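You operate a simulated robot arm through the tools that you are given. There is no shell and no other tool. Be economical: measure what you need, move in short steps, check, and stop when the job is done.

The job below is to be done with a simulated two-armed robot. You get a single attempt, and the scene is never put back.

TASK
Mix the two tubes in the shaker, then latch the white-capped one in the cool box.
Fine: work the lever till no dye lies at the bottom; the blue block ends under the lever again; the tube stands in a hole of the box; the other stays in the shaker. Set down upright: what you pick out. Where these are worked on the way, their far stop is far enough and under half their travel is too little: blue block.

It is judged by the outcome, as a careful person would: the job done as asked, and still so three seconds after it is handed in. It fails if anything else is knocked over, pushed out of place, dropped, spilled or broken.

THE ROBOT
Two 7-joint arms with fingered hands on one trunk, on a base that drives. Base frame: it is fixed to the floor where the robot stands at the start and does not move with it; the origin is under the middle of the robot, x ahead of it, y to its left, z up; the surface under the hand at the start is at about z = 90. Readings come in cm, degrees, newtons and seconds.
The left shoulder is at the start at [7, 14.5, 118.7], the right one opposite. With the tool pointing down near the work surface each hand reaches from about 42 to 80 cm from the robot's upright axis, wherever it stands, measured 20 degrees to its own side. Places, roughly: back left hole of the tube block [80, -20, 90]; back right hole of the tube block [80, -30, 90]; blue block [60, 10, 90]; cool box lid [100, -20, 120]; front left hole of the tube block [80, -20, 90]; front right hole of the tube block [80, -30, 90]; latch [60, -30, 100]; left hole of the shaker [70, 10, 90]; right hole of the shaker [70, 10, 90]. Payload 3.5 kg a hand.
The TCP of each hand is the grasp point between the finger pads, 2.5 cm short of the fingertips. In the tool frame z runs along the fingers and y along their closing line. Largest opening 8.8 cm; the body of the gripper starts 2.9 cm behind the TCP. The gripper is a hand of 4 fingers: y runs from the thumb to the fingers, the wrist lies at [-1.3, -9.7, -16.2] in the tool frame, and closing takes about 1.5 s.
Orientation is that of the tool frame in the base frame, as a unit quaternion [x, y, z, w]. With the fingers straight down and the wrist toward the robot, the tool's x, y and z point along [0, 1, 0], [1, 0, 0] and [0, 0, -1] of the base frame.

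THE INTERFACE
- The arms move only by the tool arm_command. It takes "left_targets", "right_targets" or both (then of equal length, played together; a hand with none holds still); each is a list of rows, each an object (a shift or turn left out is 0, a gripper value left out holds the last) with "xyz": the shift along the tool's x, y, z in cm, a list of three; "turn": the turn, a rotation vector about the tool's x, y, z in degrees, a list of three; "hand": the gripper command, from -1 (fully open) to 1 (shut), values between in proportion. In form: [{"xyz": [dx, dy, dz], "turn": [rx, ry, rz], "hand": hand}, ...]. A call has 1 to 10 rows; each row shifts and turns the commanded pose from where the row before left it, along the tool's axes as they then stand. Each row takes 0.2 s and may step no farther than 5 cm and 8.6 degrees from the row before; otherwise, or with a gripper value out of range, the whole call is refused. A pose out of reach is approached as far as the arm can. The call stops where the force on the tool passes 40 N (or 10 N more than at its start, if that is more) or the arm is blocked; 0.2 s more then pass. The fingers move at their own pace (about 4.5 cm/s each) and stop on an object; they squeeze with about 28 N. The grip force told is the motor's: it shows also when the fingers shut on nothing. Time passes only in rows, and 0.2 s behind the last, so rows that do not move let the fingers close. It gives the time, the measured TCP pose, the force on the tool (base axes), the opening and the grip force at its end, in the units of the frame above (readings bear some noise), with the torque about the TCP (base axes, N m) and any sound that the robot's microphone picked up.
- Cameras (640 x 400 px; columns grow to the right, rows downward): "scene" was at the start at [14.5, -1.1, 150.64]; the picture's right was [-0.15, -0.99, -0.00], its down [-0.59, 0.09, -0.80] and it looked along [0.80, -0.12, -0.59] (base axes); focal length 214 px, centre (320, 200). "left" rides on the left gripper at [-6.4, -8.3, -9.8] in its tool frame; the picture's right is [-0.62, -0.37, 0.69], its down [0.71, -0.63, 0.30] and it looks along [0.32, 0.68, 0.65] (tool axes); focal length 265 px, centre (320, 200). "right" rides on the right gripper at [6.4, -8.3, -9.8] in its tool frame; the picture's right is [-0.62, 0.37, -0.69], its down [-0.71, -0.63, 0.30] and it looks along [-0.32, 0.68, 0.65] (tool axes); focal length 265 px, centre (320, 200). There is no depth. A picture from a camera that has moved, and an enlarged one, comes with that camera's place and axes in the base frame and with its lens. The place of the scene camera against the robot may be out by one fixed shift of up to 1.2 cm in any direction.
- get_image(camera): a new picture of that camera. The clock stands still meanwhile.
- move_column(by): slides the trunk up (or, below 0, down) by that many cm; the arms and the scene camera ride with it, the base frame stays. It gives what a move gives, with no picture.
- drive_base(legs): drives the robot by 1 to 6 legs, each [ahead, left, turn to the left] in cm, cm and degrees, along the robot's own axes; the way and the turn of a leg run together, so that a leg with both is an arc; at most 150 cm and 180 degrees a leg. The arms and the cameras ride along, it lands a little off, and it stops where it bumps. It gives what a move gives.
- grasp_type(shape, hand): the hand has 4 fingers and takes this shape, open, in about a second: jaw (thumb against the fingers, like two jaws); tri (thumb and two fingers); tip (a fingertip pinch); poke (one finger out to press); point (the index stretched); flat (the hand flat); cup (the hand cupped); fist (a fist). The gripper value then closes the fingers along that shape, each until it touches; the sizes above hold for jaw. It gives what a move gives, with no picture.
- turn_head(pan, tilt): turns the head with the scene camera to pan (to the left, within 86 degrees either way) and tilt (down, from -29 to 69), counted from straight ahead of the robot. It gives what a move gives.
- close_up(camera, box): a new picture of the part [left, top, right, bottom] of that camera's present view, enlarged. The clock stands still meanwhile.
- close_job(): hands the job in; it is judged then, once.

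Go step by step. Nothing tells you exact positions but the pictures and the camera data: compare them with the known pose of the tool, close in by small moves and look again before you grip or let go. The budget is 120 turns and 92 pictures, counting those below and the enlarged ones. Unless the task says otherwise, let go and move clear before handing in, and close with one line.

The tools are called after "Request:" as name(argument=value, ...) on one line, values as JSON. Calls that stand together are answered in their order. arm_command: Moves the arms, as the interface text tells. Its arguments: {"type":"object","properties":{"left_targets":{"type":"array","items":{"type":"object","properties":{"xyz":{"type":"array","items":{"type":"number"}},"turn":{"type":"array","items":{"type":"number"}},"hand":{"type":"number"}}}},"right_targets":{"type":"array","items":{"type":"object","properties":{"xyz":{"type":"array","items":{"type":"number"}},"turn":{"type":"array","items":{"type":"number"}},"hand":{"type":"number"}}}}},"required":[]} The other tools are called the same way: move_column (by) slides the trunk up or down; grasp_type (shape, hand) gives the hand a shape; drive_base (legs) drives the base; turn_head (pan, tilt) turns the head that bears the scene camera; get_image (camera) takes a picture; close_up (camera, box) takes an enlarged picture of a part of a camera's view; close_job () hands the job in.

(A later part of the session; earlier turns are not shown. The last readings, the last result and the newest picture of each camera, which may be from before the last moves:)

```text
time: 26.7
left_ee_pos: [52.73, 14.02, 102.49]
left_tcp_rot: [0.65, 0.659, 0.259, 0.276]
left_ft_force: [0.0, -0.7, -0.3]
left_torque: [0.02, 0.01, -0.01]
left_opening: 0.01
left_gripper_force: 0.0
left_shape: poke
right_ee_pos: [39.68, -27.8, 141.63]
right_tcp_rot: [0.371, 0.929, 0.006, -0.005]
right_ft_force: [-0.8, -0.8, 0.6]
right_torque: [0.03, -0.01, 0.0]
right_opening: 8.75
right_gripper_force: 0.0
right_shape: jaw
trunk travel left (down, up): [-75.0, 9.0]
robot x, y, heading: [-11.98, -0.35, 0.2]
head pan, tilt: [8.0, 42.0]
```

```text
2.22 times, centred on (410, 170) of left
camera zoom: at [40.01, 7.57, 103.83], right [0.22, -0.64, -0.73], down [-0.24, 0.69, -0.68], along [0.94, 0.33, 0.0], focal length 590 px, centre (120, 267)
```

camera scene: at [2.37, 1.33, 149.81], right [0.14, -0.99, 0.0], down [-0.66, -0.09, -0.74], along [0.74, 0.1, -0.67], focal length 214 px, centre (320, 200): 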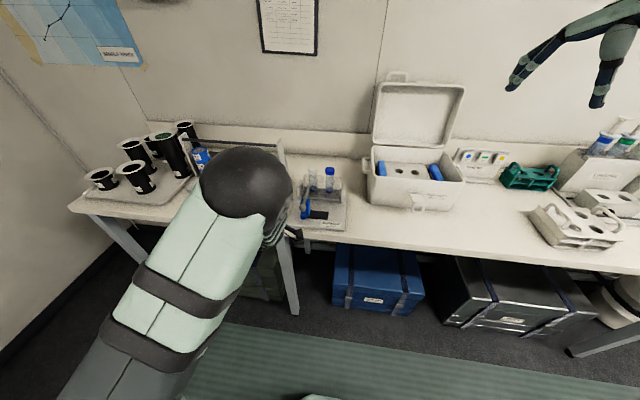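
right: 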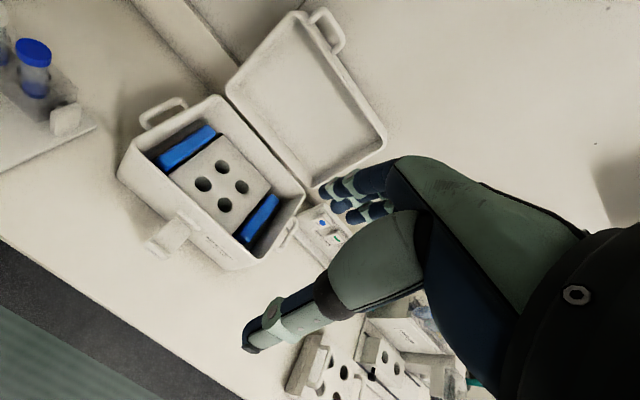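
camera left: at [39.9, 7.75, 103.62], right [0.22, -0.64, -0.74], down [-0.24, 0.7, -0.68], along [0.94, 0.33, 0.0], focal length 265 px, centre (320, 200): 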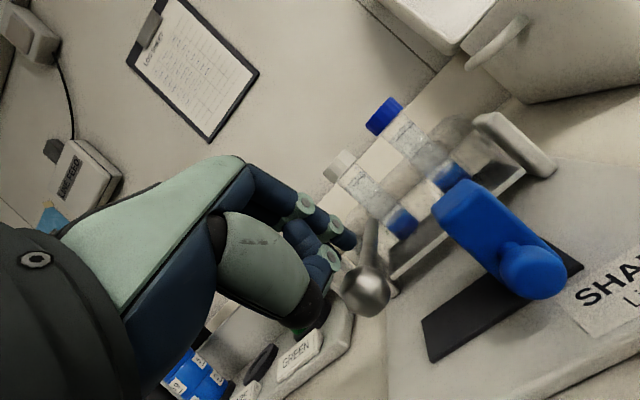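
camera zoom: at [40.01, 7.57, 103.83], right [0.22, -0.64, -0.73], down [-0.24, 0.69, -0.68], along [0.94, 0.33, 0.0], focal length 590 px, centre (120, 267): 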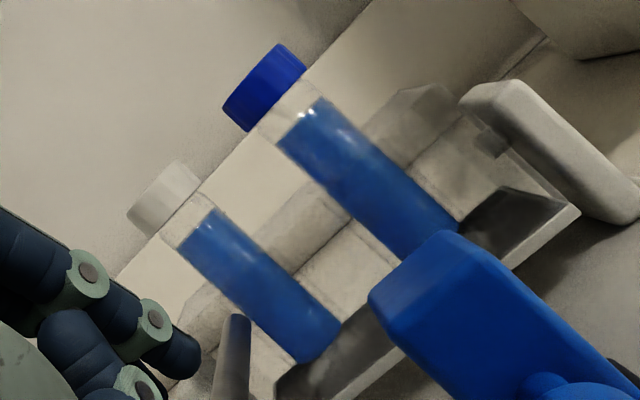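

The dye is uniform in both tubes. I'll give two more strokes to be safe, move the left hand clear, and prepare the right hand to push the block back.

Request:
arm_command(left_targets=[{"xyz": [0, -1.68, 1.72]}, {"xyz": [0, -1.68, 1.72]}, {}, {"xyz": [0, 1.68, -1.72]}, {"xyz": [0, 1.68, -1.72]}, {"xyz": [0, -1.68, 1.72]}, {"xyz": [0, -1.68, 1.72]}, {}, {"xyz": [0, 1.68, -1.72]}, {"xyz": [0, 1.68, -1.72]}], right_targets=[{"turn": [0, 0, 8.5]}, {"turn": [0, 0, 8.5]}, {"turn": [0, 0, 8.5]}, {"turn": [0, 0, 8.5]}, {"turn": [0, 0, 8.5]}, {"turn": [0, 0, 4.1]}, {"turn": [-8.5, 0, 0]}, {"turn": [-8.5, 0, 0]}, {"turn": [-8.5, 0, 0]}, {"turn": [-8.5, 0, 0]}])

Request:
arm_command(left_targets=[{"xyz": [0, 3, -3]}, {"xyz": [1, 3, -3]}, {"xyz": [3, 3, -3]}, {"xyz": [4, 0, -2]}, {"xyz": [4, 0, -2]}, {}, {}, {}], right_targets=[{"xyz": [0, 0, 0], "turn": [-8.5, 0, 0]}, {"xyz": [2, -3, 3]}, {"xyz": [2, -3, 3]}, {"xyz": [3, -2.5, 3]}, {"xyz": [4, -2.5, 2.5]}, {"xyz": [4, -2.5, 2.5]}, {"xyz": [4, -2, 2]}, {"xyz": [4, -2, 2]}])

Request:
grasp_type(shape="poke", hand="right")

Request:
get_image(camera="right")

Request:
get_image(camera="scene")

```text
time: 28.9
left_ee_pos: [52.84, 14.22, 102.44]
left_tcp_rot: [0.65, 0.659, 0.258, 0.276]
left_ft_force: [0.1, -0.7, -0.3]
left_torque: [-0.03, 0.02, -0.01]
left_opening: 0.03
left_gripper_force: 0.1
left_shape: poke
right_ee_pos: [39.72, -27.77, 141.65]
right_tcp_rot: [0.679, 0.674, 0.212, 0.2]
right_ft_force: [-0.4, 0.3, -0.2]
right_torque: [0.0, 0.01, 0.0]
right_opening: 8.73
right_gripper_force: 0.1
right_shape: jaw
trunk travel left (down, up): [-75.0, 9.0]
robot x, y, heading: [-11.59, 0.04, -0.1]
head pan, tilt: [8.0, 42.0]
```

```text
refused: row 3 steps farther than a row can; nothing moved
```

```text
time: 29.8
left_ee_pos: [52.92, 14.13, 102.41]
left_tcp_rot: [0.65, 0.659, 0.258, 0.276]
left_ft_force: [0.7, 1.0, 0.3]
left_torque: [-0.05, -0.01, 0.02]
left_opening: 0.0
left_gripper_force: 0.1
left_shape: poke
right_ee_pos: [39.86, -27.84, 141.56]
right_tcp_rot: [0.679, 0.675, 0.211, 0.199]
right_ft_force: [0.7, -0.8, -0.2]
right_torque: [0.0, 0.02, -0.01]
right_opening: 0.0
right_gripper_force: 0.1
right_shape: poke
trunk travel left (down, up): [-75.0, 9.0]
robot x, y, heading: [-11.67, 0.25, 0.0]
head pan, tilt: [8.0, 42.0]
```

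```text
58 pictures are left
camera right: at [27.36, -21.41, 145.3], right [-0.08, -0.63, 0.77], down [-0.36, -0.7, -0.61], along [0.93, -0.32, -0.17], focal length 265 px, centre (320, 200)
```

right: 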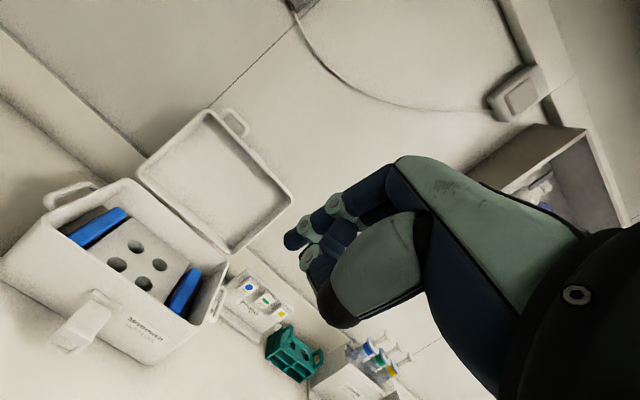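

```text
57 pictures are left
camera scene: at [2.39, 1.34, 149.81], right [0.14, -0.99, 0.0], down [-0.66, -0.09, -0.74], along [0.74, 0.1, -0.67], focal length 214 px, centre (320, 200)
```

scene: 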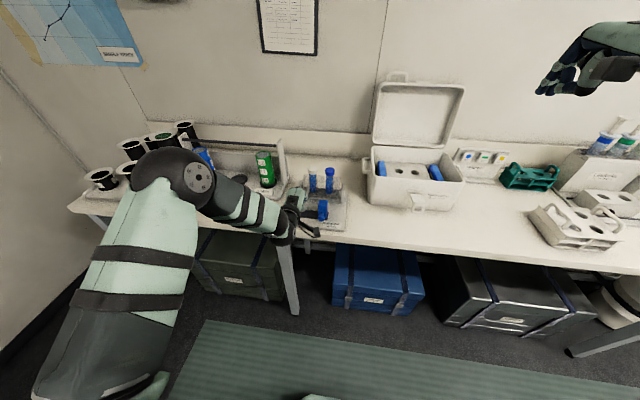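

I'll retry in smaller rows: left hand back and clear, right hand over to the front of the shaker.

Request:
arm_command(left_targets=[{"xyz": [0, 1.5, -2]}, {"xyz": [2, -0.4, -3.2]}, {"xyz": [2, -0.4, -3.2]}, {"xyz": [2, -0.4, -3.2]}, {"xyz": [2, -0.4, -3.2]}, {}, {}, {}, {}, {}], right_targets=[{"turn": [-8.5, 0, 0]}, {"xyz": [3.2, -2.2, 3.0]}, {"xyz": [3.2, -2.2, 3.0]}, {"xyz": [3.2, -2.2, 3.0]}, {"xyz": [3.2, -2.2, 3.0]}, {"xyz": [3.2, -2.2, 3.0]}, {"xyz": [3.2, -2.2, 3.0]}, {"xyz": [3.2, -2.2, 3.0]}, {"xyz": [3.2, -2.2, 3.0]}, {"xyz": [3.2, -2.2, 3.0]}])

Request:
get_image(camera="right")

Request:
get_image(camera="scene")

```text
time: 32.2
left_ee_pos: [42.31, 22.48, 112.4]
left_tcp_rot: [0.649, 0.66, 0.259, 0.276]
left_ft_force: [-0.6, 0.4, 1.2]
left_torque: [0.01, 0.03, -0.02]
left_opening: 0.0
left_gripper_force: 0.0
left_shape: poke
right_ee_pos: [47.86, -4.56, 109.77]
right_tcp_rot: [0.687, 0.628, 0.278, 0.237]
right_ft_force: [-0.3, 0.2, 0.1]
right_torque: [-0.02, 0.0, 0.02]
right_opening: 0.0
right_gripper_force: 0.1
right_shape: poke
right hand out of reach, approached as far as the arm can: row 1, 2, 3, 4
trunk travel left (down, up): [-75.0, 9.0]
robot x, y, heading: [-11.77, 0.09, -0.2]
head pan, tilt: [8.0, 42.0]
stopped in row 10 (right hand): the arm was blocked; the commanded pose is now the measured one
```

```text
56 pictures are left
camera right: at [35.43, 2.39, 111.98], right [-0.24, -0.67, 0.7], down [-0.3, -0.64, -0.71], along [0.93, -0.38, -0.05], focal length 265 px, centre (320, 200)
```

right: 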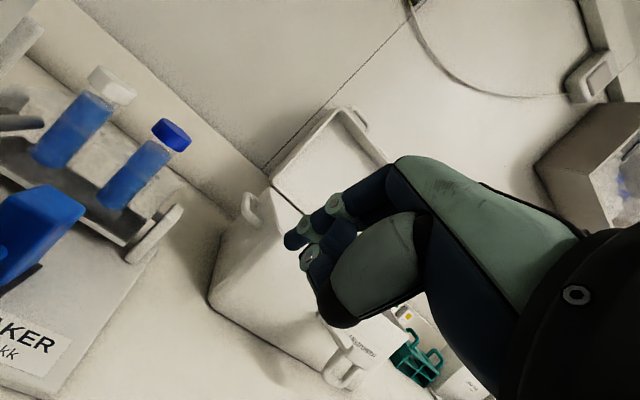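

```text
55 pictures are left
camera scene: at [2.22, 1.4, 149.83], right [0.14, -0.99, 0.0], down [-0.66, -0.09, -0.74], along [0.74, 0.1, -0.67], focal length 214 px, centre (320, 200)
```

scene: 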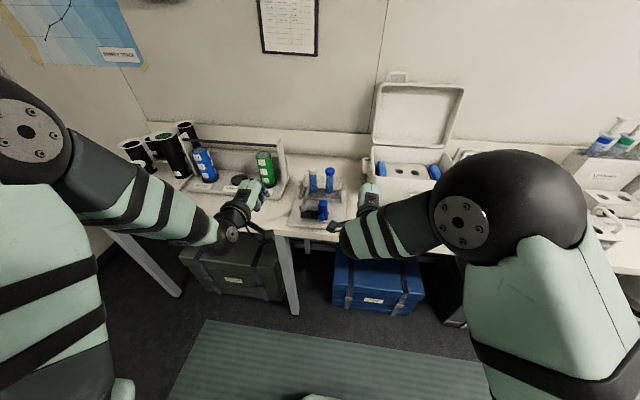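

The right arm is reaching across too far. I'll slide the base 13 cm left so the shaker sits midway.

Request:
drive_base(legs=[[0, 13, 0]])

Request:
get_image(camera="right")

```text
time: 33.5
left_ee_pos: [42.48, 34.99, 112.55]
left_tcp_rot: [0.65, 0.659, 0.259, 0.276]
left_ft_force: [-0.2, -0.1, -1.1]
left_torque: [-0.01, 0.01, 0.02]
left_opening: 0.0
left_gripper_force: 0.1
left_shape: poke
right_ee_pos: [48.03, 7.96, 109.72]
right_tcp_rot: [0.688, 0.628, 0.277, 0.235]
right_ft_force: [0.4, 0.5, 0.4]
right_torque: [0.0, 0.01, 0.02]
right_opening: 0.0
right_gripper_force: 0.0
right_shape: poke
trunk travel left (down, up): [-75.0, 9.0]
robot x, y, heading: [-11.7, 12.74, -0.0]
head pan, tilt: [8.0, 42.0]
```

```text
54 pictures are left
camera right: at [35.53, 15.0, 111.96], right [-0.24, -0.67, 0.7], down [-0.3, -0.64, -0.71], along [0.93, -0.38, -0.05], focal length 265 px, centre (320, 200)
```

right: 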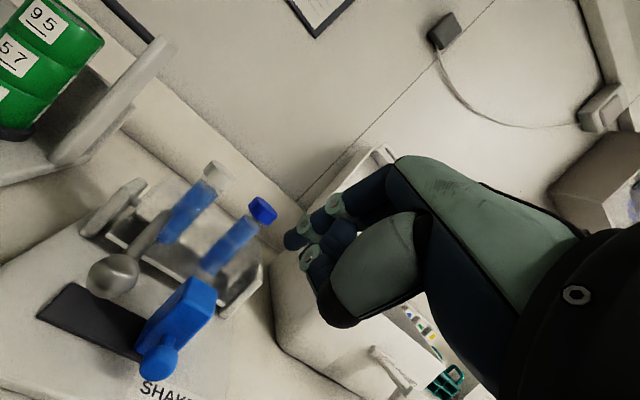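

The block knob is at about (53, 7.6, 94). I'll bring the right finger down at its right side.

Request:
arm_command(right_targets=[{"xyz": [-4.8, 0, 0]}, {"xyz": [0, -1.64, 3.2]}, {"xyz": [0, -1.64, 3.2]}, {"xyz": [0, -1.64, 3.2]}])

Request:
get_image(camera="right")

```text
time: 34.5
left_ee_pos: [42.45, 35.06, 112.37]
left_tcp_rot: [0.651, 0.658, 0.258, 0.276]
left_ft_force: [-0.5, -0.6, 1.0]
left_torque: [-0.04, 0.0, 0.01]
left_opening: 0.0
left_gripper_force: 0.1
left_shape: poke
right_ee_pos: [50.95, 4.08, 98.97]
right_tcp_rot: [0.687, 0.628, 0.278, 0.237]
right_ft_force: [0.0, 0.7, 0.1]
right_torque: [-0.01, 0.02, -0.01]
right_opening: 0.0
right_gripper_force: 0.0
right_shape: poke
trunk travel left (down, up): [-75.0, 9.0]
robot x, y, heading: [-11.68, 12.92, -0.1]
head pan, tilt: [8.0, 42.0]
```

```text
53 pictures are left
camera right: at [38.38, 11.03, 101.05], right [-0.24, -0.67, 0.7], down [-0.3, -0.64, -0.71], along [0.93, -0.38, -0.05], focal length 265 px, centre (320, 200)
```

right: 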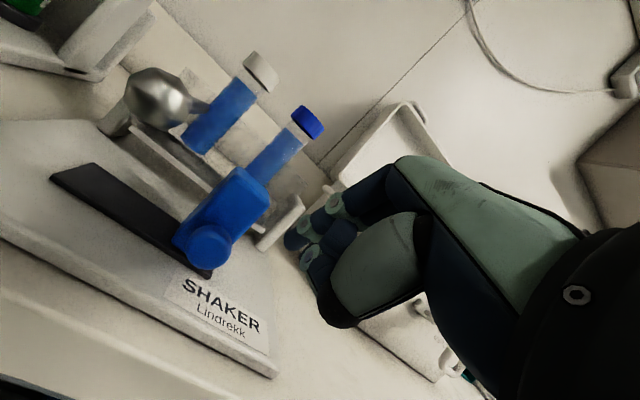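

I'll descend the rest and start pushing left.

Request:
arm_command(right_targets=[{"xyz": [-0.1, -0.95, 1.5]}, {"xyz": [-0.1, -0.95, 1.5]}, {"xyz": [1, -0.1, 0]}, {"xyz": [0.9, -0.1, 0]}, {"xyz": [0.9, -0.1, 0]}, {"xyz": [0.9, -0.1, 0]}])

Request:
get_image(camera="right")

```text
time: 35.9
left_ee_pos: [42.39, 35.33, 112.28]
left_tcp_rot: [0.65, 0.659, 0.258, 0.277]
left_ft_force: [0.1, 0.7, -0.3]
left_torque: [-0.01, -0.02, 0.01]
left_opening: 0.0
left_gripper_force: 0.1
left_shape: poke
right_ee_pos: [51.2, 7.96, 95.46]
right_tcp_rot: [0.688, 0.628, 0.277, 0.237]
right_ft_force: [0.3, -0.9, -0.2]
right_torque: [-0.03, 0.02, -0.05]
right_opening: 0.0
right_gripper_force: 0.0
right_shape: poke
trunk travel left (down, up): [-75.0, 9.0]
robot x, y, heading: [-11.49, 13.19, -0.2]
head pan, tilt: [8.0, 42.0]
```

```text
52 pictures are left
camera right: at [38.7, 14.99, 97.63], right [-0.24, -0.67, 0.7], down [-0.3, -0.64, -0.71], along [0.93, -0.38, -0.05], focal length 265 px, centre (320, 200)
```

right: 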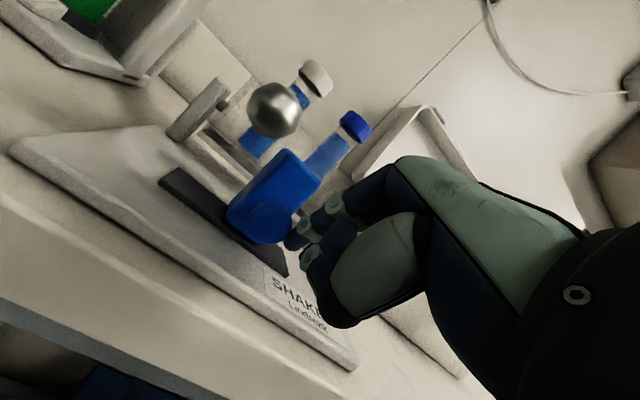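

The block follows freely. I'll continue.

Request:
arm_command(right_targets=[{"xyz": [0.9, -0.1, 0]}, {"xyz": [0.9, -0.1, 0]}, {"xyz": [0.8, -0.1, 0]}])

Request:
get_image(camera="right")

Request:
close_up(camera="scene", box=[280, 140, 420, 240])

```text
time: 36.7
left_ee_pos: [42.56, 35.06, 112.47]
left_tcp_rot: [0.65, 0.659, 0.258, 0.276]
left_ft_force: [0.0, -0.3, -0.4]
left_torque: [0.01, 0.0, 0.01]
left_opening: 0.01
left_gripper_force: 0.1
left_shape: poke
right_ee_pos: [51.16, 10.44, 95.54]
right_tcp_rot: [0.688, 0.627, 0.276, 0.237]
right_ft_force: [0.3, -0.5, -0.4]
right_torque: [0.01, -0.02, -0.01]
right_opening: 0.0
right_gripper_force: 0.0
right_shape: poke
trunk travel left (down, up): [-75.0, 9.0]
robot x, y, heading: [-11.65, 12.64, -0.1]
head pan, tilt: [8.0, 42.0]
```

```text
51 pictures are left
camera right: at [38.68, 17.52, 97.73], right [-0.24, -0.67, 0.7], down [-0.3, -0.64, -0.71], along [0.93, -0.38, -0.05], focal length 265 px, centre (320, 200)
```

right: 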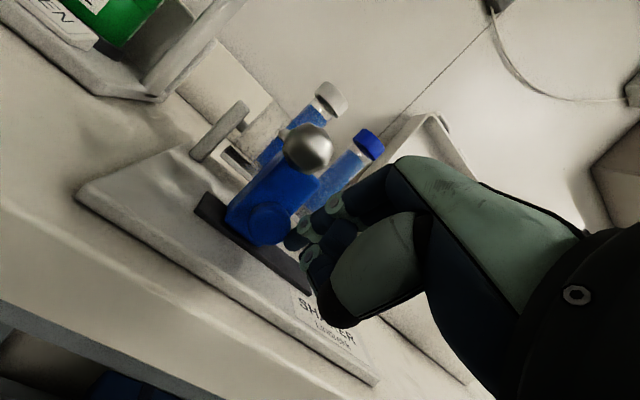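

```text
4.00 times, centred on (350, 190) of scene
camera zoom: at [2.4, 14.16, 149.81], right [0.14, -0.99, 0.0], down [-0.66, -0.09, -0.74], along [0.74, 0.1, -0.67], focal length 858 px, centre (200, 240)
```

zoom: 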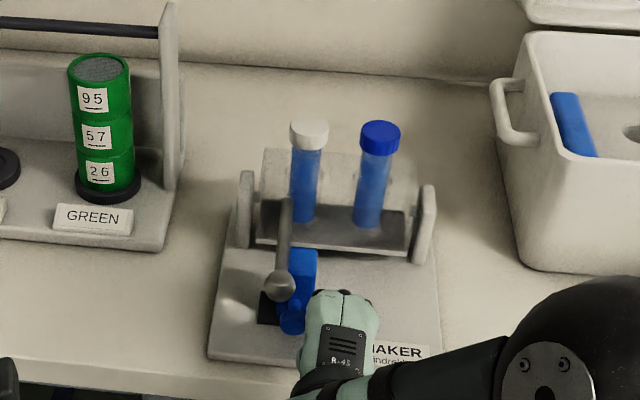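

The block needs about 1.3 cm more to be under the lever. I'll push to the end.

Request:
arm_command(right_targets=[{"xyz": [0.6, -0.05, 0]}, {"xyz": [0.5, -0.05, 0]}, {"xyz": [0.4, -0.05, 0]}, {}])

Request:
get_image(camera="right")

```text
time: 37.7
left_ee_pos: [42.42, 35.18, 112.37]
left_tcp_rot: [0.65, 0.659, 0.258, 0.277]
left_ft_force: [0.0, -0.7, -1.1]
left_torque: [0.03, -0.01, -0.01]
left_opening: 0.02
left_gripper_force: 0.1
left_shape: poke
right_ee_pos: [51.15, 11.98, 95.47]
right_tcp_rot: [0.687, 0.629, 0.277, 0.236]
right_ft_force: [0.3, -0.6, -0.1]
right_torque: [0.01, 0.02, 0.02]
right_opening: 0.01
right_gripper_force: 0.1
right_shape: poke
trunk travel left (down, up): [-75.0, 9.0]
robot x, y, heading: [-11.71, 12.61, 0.2]
head pan, tilt: [8.0, 42.0]
```

```text
49 pictures are left
camera right: at [38.67, 18.98, 97.72], right [-0.24, -0.67, 0.7], down [-0.3, -0.64, -0.71], along [0.93, -0.38, -0.05], focal length 265 px, centre (320, 200)
```

right: 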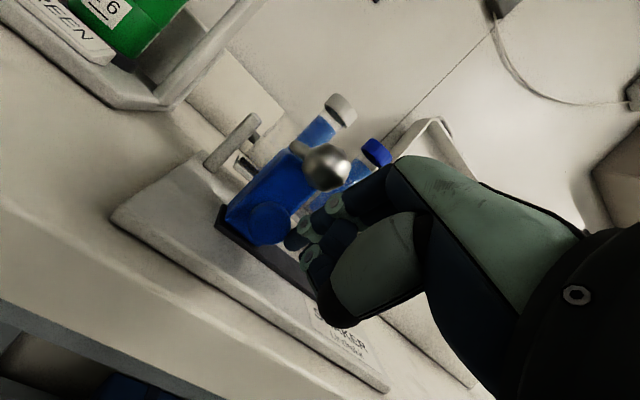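

The block is back at its first place (y ≈ 14.2). I'll withdraw the right hand and check.

Request:
arm_command(right_targets=[{"xyz": [-0.5, 0, 0]}, {"xyz": [-0.2, -2, -2]}, {"xyz": [-0.3, -2, -2.5]}, {"xyz": [-2, -1, -4]}, {"xyz": [-3, 0, -4]}, {"xyz": [-3, 0, -4]}, {"xyz": [-3, 0, -4]}, {"xyz": [-3, 1, -3.8]}, {"xyz": [-3, 1, -3.8]}, {"xyz": [-3, 1, -3.8]}])

Request:
close_up(camera="scene", box=[280, 140, 420, 240])

Request:
get_image(camera="scene")

```text
time: 40.1
left_ee_pos: [42.1, 34.57, 112.63]
left_tcp_rot: [0.65, 0.658, 0.261, 0.276]
left_ft_force: [-0.2, -0.2, 0.5]
left_torque: [0.0, 0.03, 0.05]
left_opening: 0.01
left_gripper_force: 0.0
left_shape: poke
right_ee_pos: [36.2, -7.15, 117.92]
right_tcp_rot: [0.659, 0.66, 0.267, 0.243]
right_ft_force: [0.1, -0.6, 0.7]
right_torque: [0.03, -0.02, 0.04]
right_opening: 0.0
right_gripper_force: 0.1
right_shape: poke
right hand out of reach, approached as far as the arm can: row 4, 5, 6, 7, 8, 9, 10
trunk travel left (down, up): [-75.0, 9.0]
robot x, y, heading: [-11.75, 12.87, -0.1]
head pan, tilt: [8.0, 42.0]
stopped in row 10 (right hand): the arm was blocked; the commanded pose is now the measured one
```

```text
4.00 times, centred on (350, 190) of scene
camera zoom: at [1.95, 13.46, 149.86], right [0.14, -0.99, 0.0], down [-0.66, -0.09, -0.75], along [0.74, 0.1, -0.67], focal length 858 px, centre (200, 240)
```

zoom: 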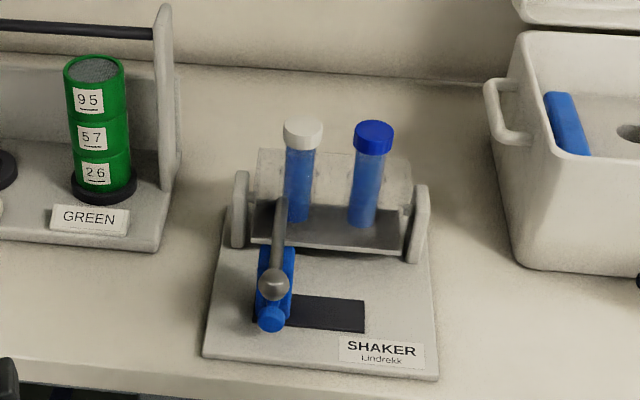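

```text
47 pictures are left
camera scene: at [1.95, 13.46, 149.86], right [0.14, -0.99, 0.0], down [-0.66, -0.09, -0.75], along [0.74, 0.1, -0.67], focal length 214 px, centre (320, 200)
```

scene: 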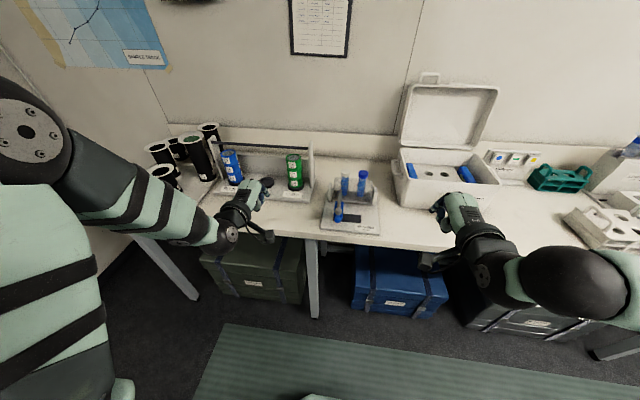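

The block is under the lever again and both tubes are evenly blue. Next I'll pick the white-capped tube with the left hand. I'll turn it fingers-down, raise it, return it to jaw shape, and drive closer.

Request:
arm_command(left_targets=[{"xyz": [0, 3.4, -3.4]}, {"xyz": [0, 3.4, -3.4]}, {"turn": [8.5, 0, 0]}, {"turn": [8.5, 0, 0]}, {"turn": [8.5, 0, 0]}, {"turn": [8.5, 0, 0]}, {"turn": [8.5, 0, 0]}, {"turn": [1.3, 0, 0]}, {"xyz": [0, 0, -3]}])

Request:
grasp_type(shape="jaw", hand="left")

Request:
drive_base(legs=[[0, -13, 0], [10, 0, 0]])

Request:
get_image(camera="left")

Request:
get_image(camera="scene")

```text
time: 42.1
left_ee_pos: [42.44, 35.49, 125.07]
left_tcp_rot: [0.706, 0.708, -0.006, 0.014]
left_ft_force: [-0.4, -0.3, -0.6]
left_torque: [0.03, 0.0, 0.0]
left_opening: 0.03
left_gripper_force: 0.0
left_shape: poke
right_ee_pos: [36.51, -6.7, 117.88]
right_tcp_rot: [0.658, 0.661, 0.266, 0.243]
right_ft_force: [-0.1, -0.8, 0.0]
right_torque: [-0.02, 0.0, -0.01]
right_opening: 0.0
right_gripper_force: 0.1
right_shape: poke
trunk travel left (down, up): [-75.0, 9.0]
robot x, y, heading: [-11.55, 12.87, 0.0]
head pan, tilt: [8.0, 42.0]
```

```text
time: 43.0
left_ee_pos: [42.66, 35.39, 124.95]
left_tcp_rot: [0.707, 0.707, -0.006, 0.014]
left_ft_force: [0.6, -0.5, -0.6]
left_torque: [0.01, 0.0, 0.0]
left_opening: 8.8
left_gripper_force: 0.1
left_shape: jaw
right_ee_pos: [36.58, -6.61, 117.85]
right_tcp_rot: [0.659, 0.661, 0.266, 0.243]
right_ft_force: [0.1, 0.1, -0.2]
right_torque: [-0.01, -0.01, -0.03]
right_opening: 0.0
right_gripper_force: 0.1
right_shape: poke
trunk travel left (down, up): [-75.0, 9.0]
robot x, y, heading: [-11.85, 12.62, -0.1]
head pan, tilt: [8.0, 42.0]
```

```text
time: 45.0
left_ee_pos: [52.28, 22.7, 125.02]
left_tcp_rot: [0.706, 0.708, -0.005, 0.015]
left_ft_force: [0.6, 0.1, 0.2]
left_torque: [0.04, 0.04, 0.0]
left_opening: 8.8
left_gripper_force: 0.1
left_shape: jaw
right_ee_pos: [46.27, -19.39, 118.0]
right_tcp_rot: [0.657, 0.662, 0.268, 0.243]
right_ft_force: [-0.5, -0.2, -0.4]
right_torque: [-0.02, -0.01, 0.0]
right_opening: 0.02
right_gripper_force: 0.1
right_shape: poke
trunk travel left (down, up): [-75.0, 9.0]
robot x, y, heading: [-2.31, -0.0, -0.0]
head pan, tilt: [8.0, 42.0]
```

```text
46 pictures are left
camera left: at [43.77, 16.43, 135.04], right [-0.36, -0.64, -0.68], down [-0.63, 0.7, -0.33], along [0.69, 0.31, -0.65], focal length 265 px, centre (320, 200)
```

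left: 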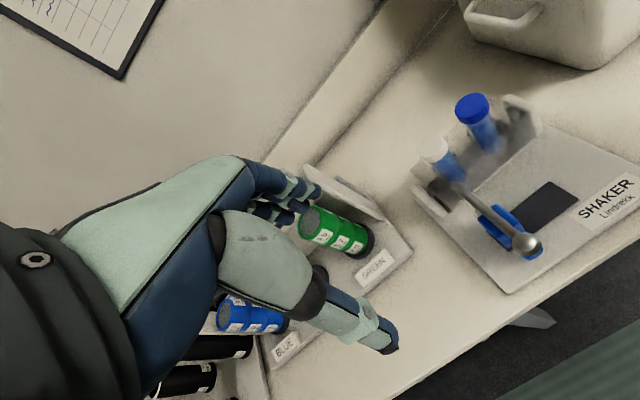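

```text
45 pictures are left
camera scene: at [12.02, 1.19, 149.84], right [0.14, -0.99, 0.0], down [-0.66, -0.09, -0.74], along [0.74, 0.1, -0.67], focal length 214 px, centre (320, 200)
```

scene: 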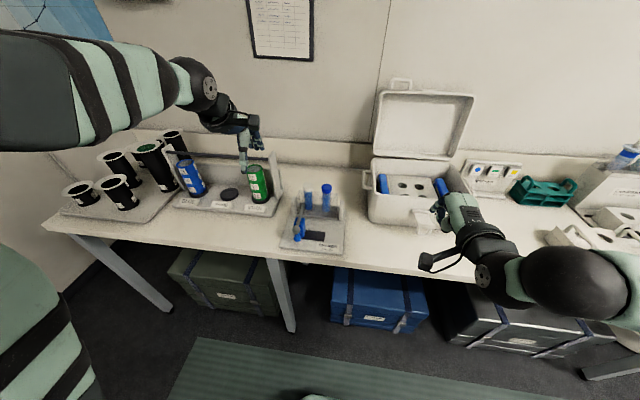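

The white cap is near (66, 12.6, 104) and the blue one near (67, 6.4). I'll move the left hand above the white cap.

Request:
arm_command(left_targets=[{"xyz": [-2.5, 3.45, 2.2]}, {"xyz": [-2.5, 3.45, 2.2]}, {"xyz": [-2.5, 3.45, 2.2]}, {"xyz": [-2.5, 3.45, 2.2]}, {}])

Request:
get_image(camera="left")

Request:
close_up(camera="scene", box=[240, 120, 400, 260])

```text
time: 46.2
left_ee_pos: [66.31, 12.62, 117.07]
left_tcp_rot: [0.705, 0.709, -0.007, 0.016]
left_ft_force: [0.3, -1.0, -0.5]
left_torque: [-0.02, 0.01, 0.02]
left_opening: 8.8
left_gripper_force: 0.1
left_shape: jaw
right_ee_pos: [46.36, -19.38, 117.9]
right_tcp_rot: [0.657, 0.662, 0.266, 0.243]
right_ft_force: [0.6, -1.2, -0.3]
right_torque: [0.0, 0.0, 0.0]
right_opening: 0.0
right_gripper_force: 0.1
right_shape: poke
trunk travel left (down, up): [-75.0, 9.0]
robot x, y, heading: [-1.75, 0.3, -0.1]
head pan, tilt: [8.0, 42.0]
```

```text
44 pictures are left
camera left: at [57.91, 6.44, 126.96], right [-0.36, -0.64, -0.68], down [-0.63, 0.7, -0.33], along [0.69, 0.31, -0.65], focal length 265 px, centre (320, 200)
```

left: 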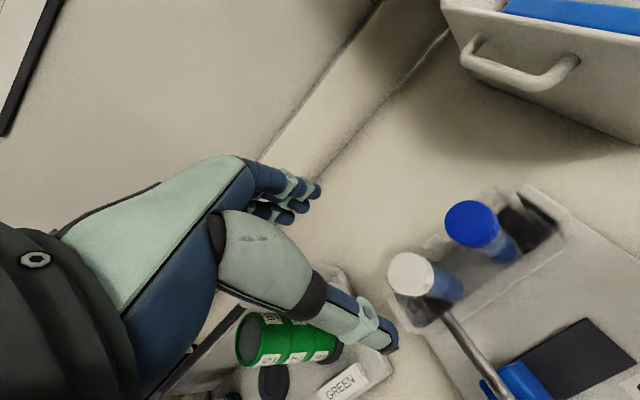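

```text
2.86 times, centred on (320, 190) of scene
camera zoom: at [12.16, 1.3, 149.83], right [0.14, -0.99, 0.0], down [-0.66, -0.09, -0.74], along [0.74, 0.1, -0.67], focal length 613 px, centre (320, 229)
```

zoom: 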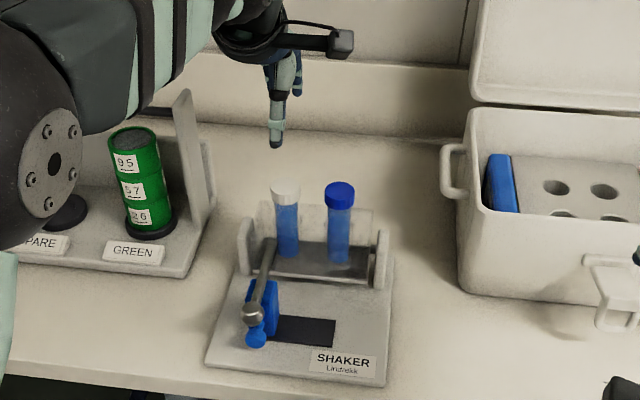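

I'll lower to just above the cap and re-measure.

Request:
arm_command(left_targets=[{"xyz": [0.2, 0.4, 2.5]}, {"xyz": [0, 0.4, 2.5]}, {"xyz": [0, 0, 2]}, {}])

Request:
get_image(camera="left")

Request:
close_up(camera="scene", box=[240, 120, 400, 260])

```text
time: 47.2
left_ee_pos: [67.16, 12.71, 109.83]
left_tcp_rot: [0.705, 0.709, -0.005, 0.015]
left_ft_force: [0.1, 0.0, -0.6]
left_torque: [0.01, 0.02, 0.0]
left_opening: 8.76
left_gripper_force: 0.0
left_shape: jaw
right_ee_pos: [46.52, -19.37, 117.84]
right_tcp_rot: [0.657, 0.662, 0.266, 0.243]
right_ft_force: [0.4, 0.1, 0.3]
right_torque: [-0.05, 0.03, 0.0]
right_opening: 0.0
right_gripper_force: 0.0
right_shape: poke
trunk travel left (down, up): [-75.0, 9.0]
robot x, y, heading: [-1.95, -0.08, 0.2]
head pan, tilt: [8.0, 42.0]
```

```text
42 pictures are left
camera left: at [58.81, 6.51, 119.73], right [-0.36, -0.64, -0.68], down [-0.63, 0.7, -0.33], along [0.69, 0.31, -0.65], focal length 265 px, centre (320, 200)
```

left: 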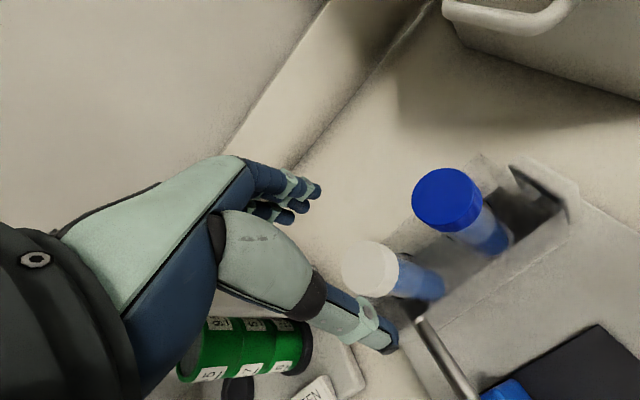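

```text
2.86 times, centred on (320, 190) of scene
camera zoom: at [12.33, 1.26, 149.81], right [0.14, -0.99, 0.0], down [-0.66, -0.09, -0.74], along [0.74, 0.1, -0.67], focal length 613 px, centre (320, 229)
```

zoom: 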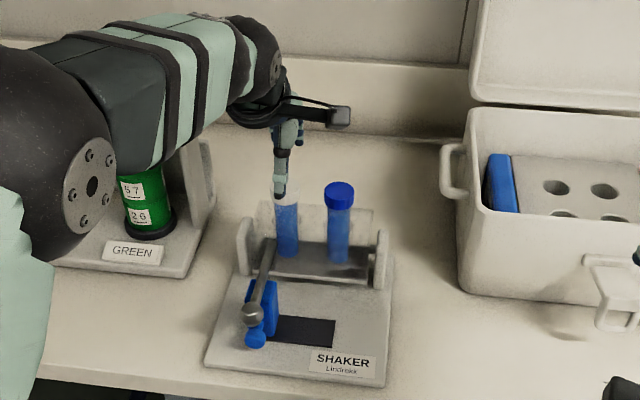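

The cap top centre is at about (67.4, 13.3, 103.8). I'll shift, part-close, and lower a bit for another look.

Request:
arm_command(left_targets=[{"xyz": [0.6, 0.2, 0], "hand": -0.3}, {"xyz": [0, 0, 1.5]}, {"xyz": [0, 0, 1.5]}, {"xyz": [0, 0, 1]}, {}])

Request:
get_image(camera="left")

Request:
close_up(camera="scene", box=[260, 150, 380, 255])

```text
time: 48.4
left_ee_pos: [67.56, 13.11, 105.67]
left_tcp_rot: [0.706, 0.709, -0.006, 0.013]
left_ft_force: [-0.1, 0.3, -1.3]
left_torque: [-0.01, -0.02, 0.0]
left_opening: 5.76
left_gripper_force: 0.2
left_shape: jaw
right_ee_pos: [46.56, -19.3, 117.82]
right_tcp_rot: [0.658, 0.661, 0.266, 0.243]
right_ft_force: [-0.3, -0.2, -0.1]
right_torque: [-0.03, 0.04, -0.01]
right_opening: 0.01
right_gripper_force: 0.1
right_shape: poke
trunk travel left (down, up): [-75.0, 9.0]
robot x, y, heading: [-1.71, 0.09, -0.3]
head pan, tilt: [8.0, 42.0]
```

```text
40 pictures are left
camera left: at [59.11, 6.96, 115.62], right [-0.36, -0.64, -0.68], down [-0.63, 0.7, -0.33], along [0.69, 0.31, -0.66], focal length 265 px, centre (320, 200)
```

left: 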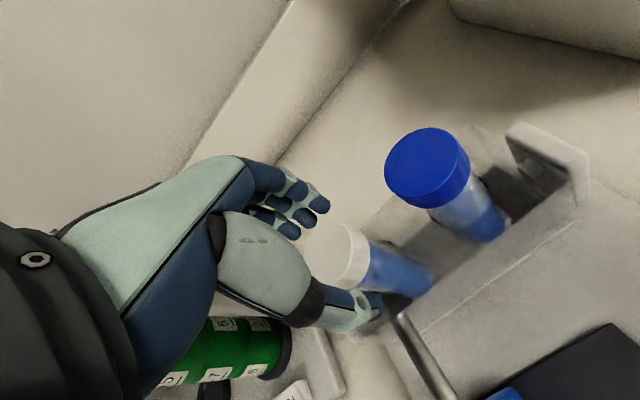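

```text
3.81 times, centred on (320, 202) of scene
camera zoom: at [12.3, 1.26, 149.81], right [0.14, -0.99, 0.0], down [-0.66, -0.09, -0.74], along [0.74, 0.1, -0.67], focal length 817 px, centre (320, 190)
```

zoom: 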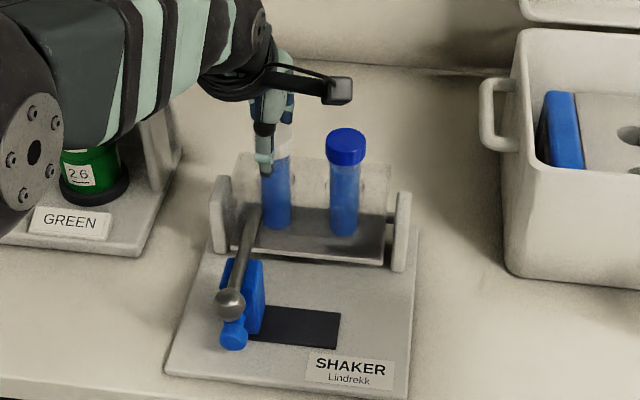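

Well aligned. I'll lower to the cap and close.

Request:
arm_command(left_targets=[{"xyz": [0.1, 0, 1.2]}, {"xyz": [0, 0, 1.1]}, {}, {"hand": 1}, {"hand": 1}, {"hand": 1}, {"hand": 1}, {"hand": 1}, {"hand": 1}, {"hand": 1}])

Request:
get_image(camera="left")

Request:
close_up(camera="scene", box=[260, 150, 380, 255])

```text
time: 50.6
left_ee_pos: [67.47, 13.1, 103.31]
left_tcp_rot: [0.706, 0.708, -0.006, 0.014]
left_ft_force: [0.2, -0.8, -0.1]
left_torque: [0.02, -0.01, 0.03]
left_opening: 2.16
left_gripper_force: 27.8
left_shape: jaw
right_ee_pos: [46.54, -19.49, 117.78]
right_tcp_rot: [0.657, 0.662, 0.267, 0.243]
right_ft_force: [-0.4, -0.2, -1.1]
right_torque: [0.01, -0.01, 0.0]
right_opening: 0.0
right_gripper_force: 0.0
right_shape: poke
trunk travel left (down, up): [-75.0, 9.0]
robot x, y, heading: [-1.73, 0.29, 0.2]
head pan, tilt: [8.0, 42.0]
```

```text
38 pictures are left
camera left: at [59.08, 6.87, 113.26], right [-0.36, -0.64, -0.68], down [-0.63, 0.7, -0.33], along [0.69, 0.31, -0.65], focal length 265 px, centre (320, 200)
```

left: 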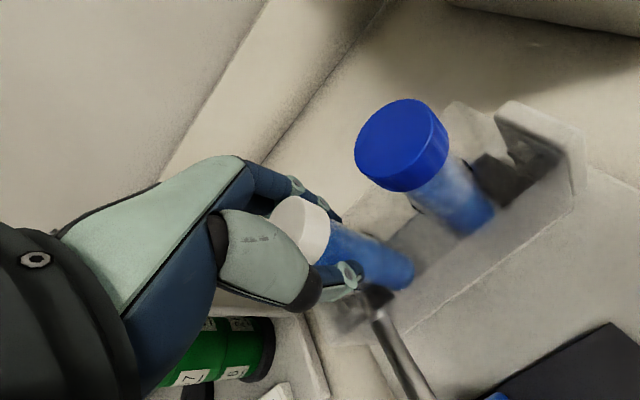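

```text
3.81 times, centred on (320, 202) of scene
camera zoom: at [12.33, 1.28, 149.81], right [0.14, -0.99, 0.0], down [-0.66, -0.09, -0.74], along [0.74, 0.1, -0.67], focal length 817 px, centre (320, 190)
```

zoom: 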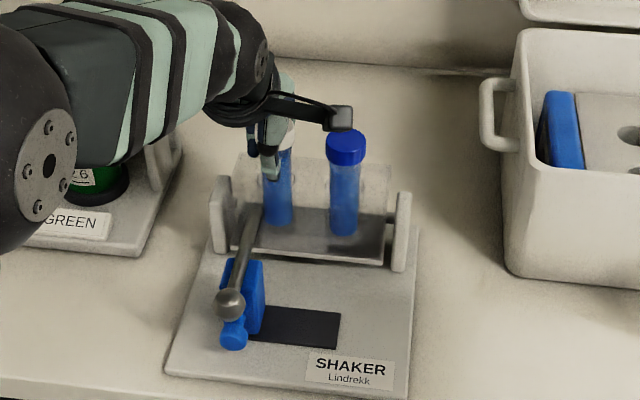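

The fingers hold the tube just below the cap (opening 2.2 cm). I'll lift it straight up.

Request:
arm_command(left_targets=[{"xyz": [0, 0, -1]}, {"xyz": [0, 0, -1.5]}, {"xyz": [0, 0, -2]}, {"xyz": [0, 0, -2.5]}, {"xyz": [0, 0, -3]}, {"xyz": [0, 0, -3]}, {"xyz": [0, 0, -3]}, {"xyz": [0, 0, -3]}, {"xyz": [0, 0, -3]}])

Request:
get_image(camera="left")

Request:
get_image(camera="scene")

```text
time: 52.6
left_ee_pos: [67.23, 13.65, 125.43]
left_tcp_rot: [0.706, 0.708, -0.007, 0.014]
left_ft_force: [-0.5, 0.0, -0.8]
left_torque: [0.0, 0.02, 0.01]
left_opening: 2.15
left_gripper_force: 27.3
left_shape: jaw
right_ee_pos: [46.5, -19.36, 117.8]
right_tcp_rot: [0.659, 0.661, 0.265, 0.244]
right_ft_force: [0.3, 0.7, -0.2]
right_torque: [-0.01, 0.01, -0.02]
right_opening: 0.03
right_gripper_force: 0.0
right_shape: poke
trunk travel left (down, up): [-75.0, 9.0]
robot x, y, heading: [-1.96, -0.1, 0.2]
head pan, tilt: [8.0, 42.0]
```

```text
36 pictures are left
camera left: at [58.87, 7.49, 135.41], right [-0.36, -0.64, -0.68], down [-0.63, 0.7, -0.33], along [0.69, 0.31, -0.66], focal length 265 px, centre (320, 200)
```

left: 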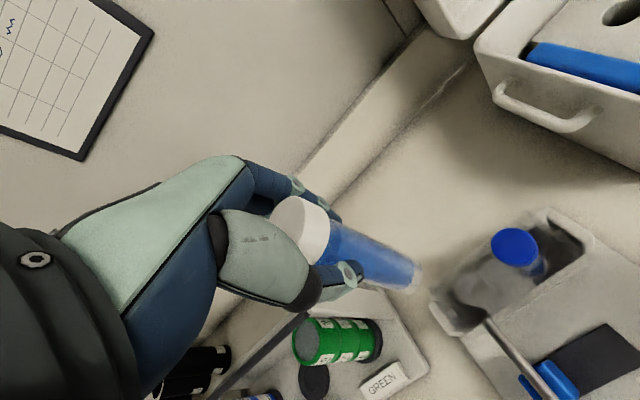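

```text
35 pictures are left
camera scene: at [12.31, 1.26, 149.81], right [0.14, -0.99, 0.0], down [-0.66, -0.09, -0.74], along [0.74, 0.1, -0.67], focal length 214 px, centre (320, 200)
```

scene: 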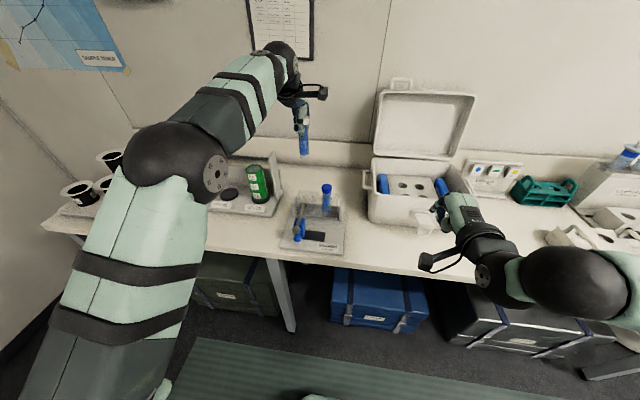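

The tube is out and upright, its bottom about 12 cm below the TCP. I'll draw it back and up a little, then drive right to the cool box.

Request:
arm_command(left_targets=[{"xyz": [0, -2, -2.5]}, {"xyz": [0, -2, -2.5]}, {"xyz": [0, -2, -2.5]}], right_targets=[{"xyz": [0, 0, -3]}, {"xyz": [0, 0, -3]}, {"xyz": [0, 0, -3]}])

Request:
drive_base(legs=[[0, -34, 0]])

Request:
get_image(camera="left")

Request:
get_image(camera="scene")

```text
time: 53.4
left_ee_pos: [61.15, 13.89, 132.89]
left_tcp_rot: [0.705, 0.709, -0.006, 0.014]
left_ft_force: [0.7, 0.4, -0.4]
left_torque: [0.01, 0.01, -0.02]
left_opening: 2.11
left_gripper_force: 27.8
left_shape: jaw
right_ee_pos: [43.07, -19.6, 125.98]
right_tcp_rot: [0.657, 0.663, 0.266, 0.242]
right_ft_force: [0.1, -0.4, 1.0]
right_torque: [0.0, -0.01, -0.01]
right_opening: 0.0
right_gripper_force: 0.1
right_shape: poke
right hand out of reach, approached as far as the arm can: row 1, 2, 3
trunk travel left (down, up): [-75.0, 9.0]
robot x, y, heading: [-1.97, -0.12, -0.0]
head pan, tilt: [8.0, 42.0]
```

```text
time: 55.7
left_ee_pos: [61.35, -20.97, 132.79]
left_tcp_rot: [0.709, 0.705, -0.005, 0.014]
left_ft_force: [-0.1, 0.4, -0.5]
left_torque: [0.03, 0.01, -0.04]
left_opening: 2.15
left_gripper_force: 27.8
left_shape: jaw
right_ee_pos: [42.96, -54.34, 125.87]
right_tcp_rot: [0.661, 0.659, 0.264, 0.244]
right_ft_force: [-0.2, 0.5, 0.3]
right_torque: [0.0, 0.01, -0.01]
right_opening: 0.03
right_gripper_force: 0.0
right_shape: poke
trunk travel left (down, up): [-75.0, 9.0]
robot x, y, heading: [-2.08, -34.4, -0.6]
head pan, tilt: [8.0, 42.0]
```

```text
34 pictures are left
camera left: at [52.85, -26.93, 142.69], right [-0.36, -0.64, -0.68], down [-0.62, 0.71, -0.33], along [0.69, 0.3, -0.66], focal length 265 px, centre (320, 200)
```

left: 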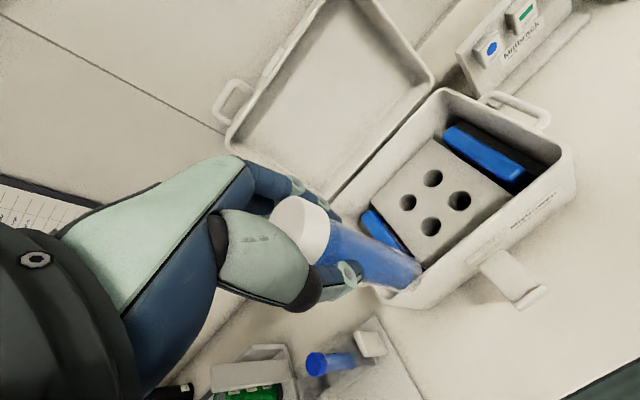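

```text
33 pictures are left
camera scene: at [12.13, -32.99, 149.81], right [0.13, -0.99, 0.0], down [-0.66, -0.09, -0.74], along [0.74, 0.09, -0.67], focal length 214 px, centre (320, 200)
```

scene: 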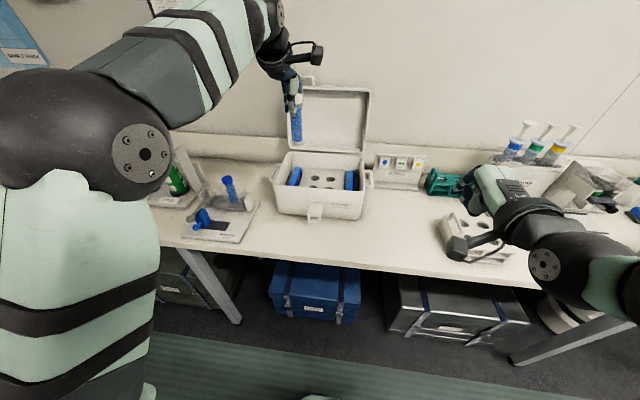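

The box's tube block shows four holes, the back left one at about (80.4, -22.4) with its top near z 99. I'll drive ahead to bring it within reach.

Request:
drive_base(legs=[[12, 0, 0.6]])

Request:
get_image(camera="left")

Request:
close_up(camera="scene", box=[220, 60, 420, 260])

```text
time: 56.9
left_ee_pos: [73.02, -20.42, 132.95]
left_tcp_rot: [0.705, 0.709, -0.005, 0.015]
left_ft_force: [0.2, 0.8, 0.2]
left_torque: [0.03, -0.03, -0.02]
left_opening: 2.15
left_gripper_force: 28.5
left_shape: jaw
right_ee_pos: [54.89, -54.18, 126.04]
right_tcp_rot: [0.657, 0.662, 0.267, 0.243]
right_ft_force: [-1.4, -0.2, 0.9]
right_torque: [-0.01, -0.01, -0.01]
right_opening: 0.0
right_gripper_force: 0.2
right_shape: poke
trunk travel left (down, up): [-75.0, 9.0]
robot x, y, heading: [9.84, -34.61, -0.1]
head pan, tilt: [8.0, 42.0]
```

```text
32 pictures are left
camera left: at [64.59, -26.58, 142.84], right [-0.36, -0.64, -0.68], down [-0.63, 0.7, -0.33], along [0.69, 0.31, -0.65], focal length 265 px, centre (320, 200)
```

left: 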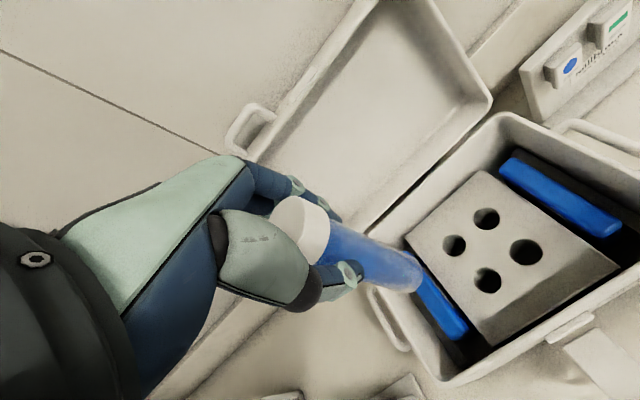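

```text
2.00 times, centred on (320, 160) of scene
camera zoom: at [23.94, -33.12, 149.84], right [0.14, -0.99, 0.0], down [-0.66, -0.09, -0.74], along [0.74, 0.1, -0.67], focal length 429 px, centre (320, 280)
```

zoom: 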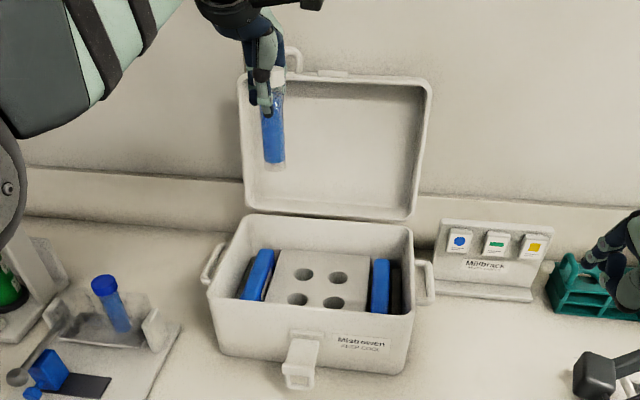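

I take the back left hole to be at about (81.9, -22, top z ≈ 97). I'll move the tube above it and check.

Request:
arm_command(left_targets=[{"xyz": [-0.5, 3, 0]}, {"xyz": [-0.6, 3, 0]}, {"xyz": [-0.5, 2.9, 0]}, {"xyz": [0, 0, 3]}, {"xyz": [0, 0, 3]}, {"xyz": [0, 0, 3]}, {}])

Request:
get_image(camera="left")

Request:
close_up(camera="scene", box=[250, 90, 410, 250])

```text
time: 58.5
left_ee_pos: [77.8, -21.64, 122.98]
left_tcp_rot: [0.705, 0.709, -0.005, 0.015]
left_ft_force: [0.4, -0.4, -0.8]
left_torque: [0.02, -0.01, -0.01]
left_opening: 2.13
left_gripper_force: 27.8
left_shape: jaw
left hand out of reach, approached as far as the arm can: row 2, 3
right_ee_pos: [55.13, -54.08, 125.88]
right_tcp_rot: [0.657, 0.663, 0.266, 0.242]
right_ft_force: [-0.4, -0.8, -1.1]
right_torque: [0.02, 0.01, 0.01]
right_opening: 0.0
right_gripper_force: 0.0
right_shape: poke
trunk travel left (down, up): [-75.0, 9.0]
robot x, y, heading: [10.22, -34.52, -0.2]
head pan, tilt: [8.0, 42.0]
```

```text
30 pictures are left
camera left: at [69.5, -27.86, 132.92], right [-0.36, -0.64, -0.68], down [-0.63, 0.7, -0.33], along [0.69, 0.31, -0.65], focal length 265 px, centre (320, 200)
```

left: 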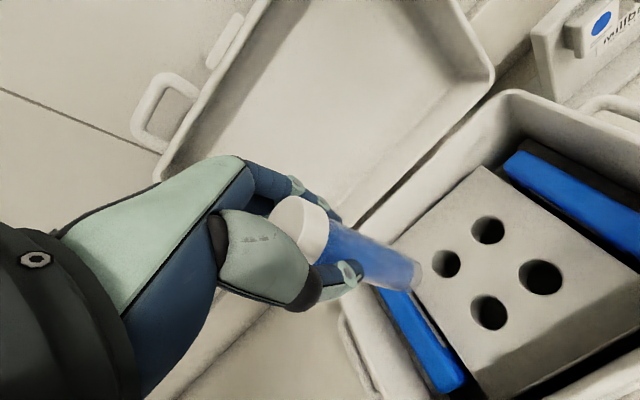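

```text
2.50 times, centred on (330, 170) of scene
camera zoom: at [24.18, -33.13, 149.81], right [0.14, -0.99, 0.0], down [-0.66, -0.09, -0.74], along [0.74, 0.1, -0.67], focal length 536 px, centre (295, 275)
```

zoom: 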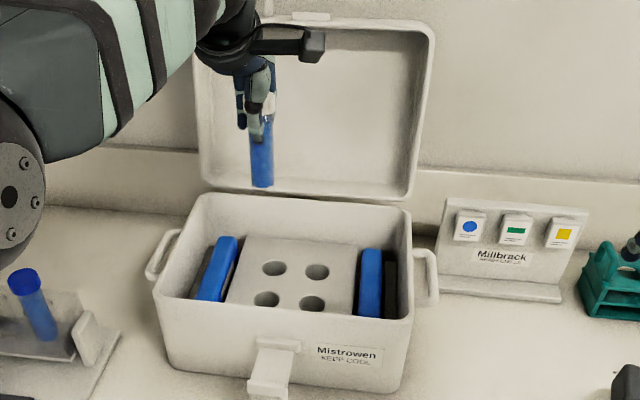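

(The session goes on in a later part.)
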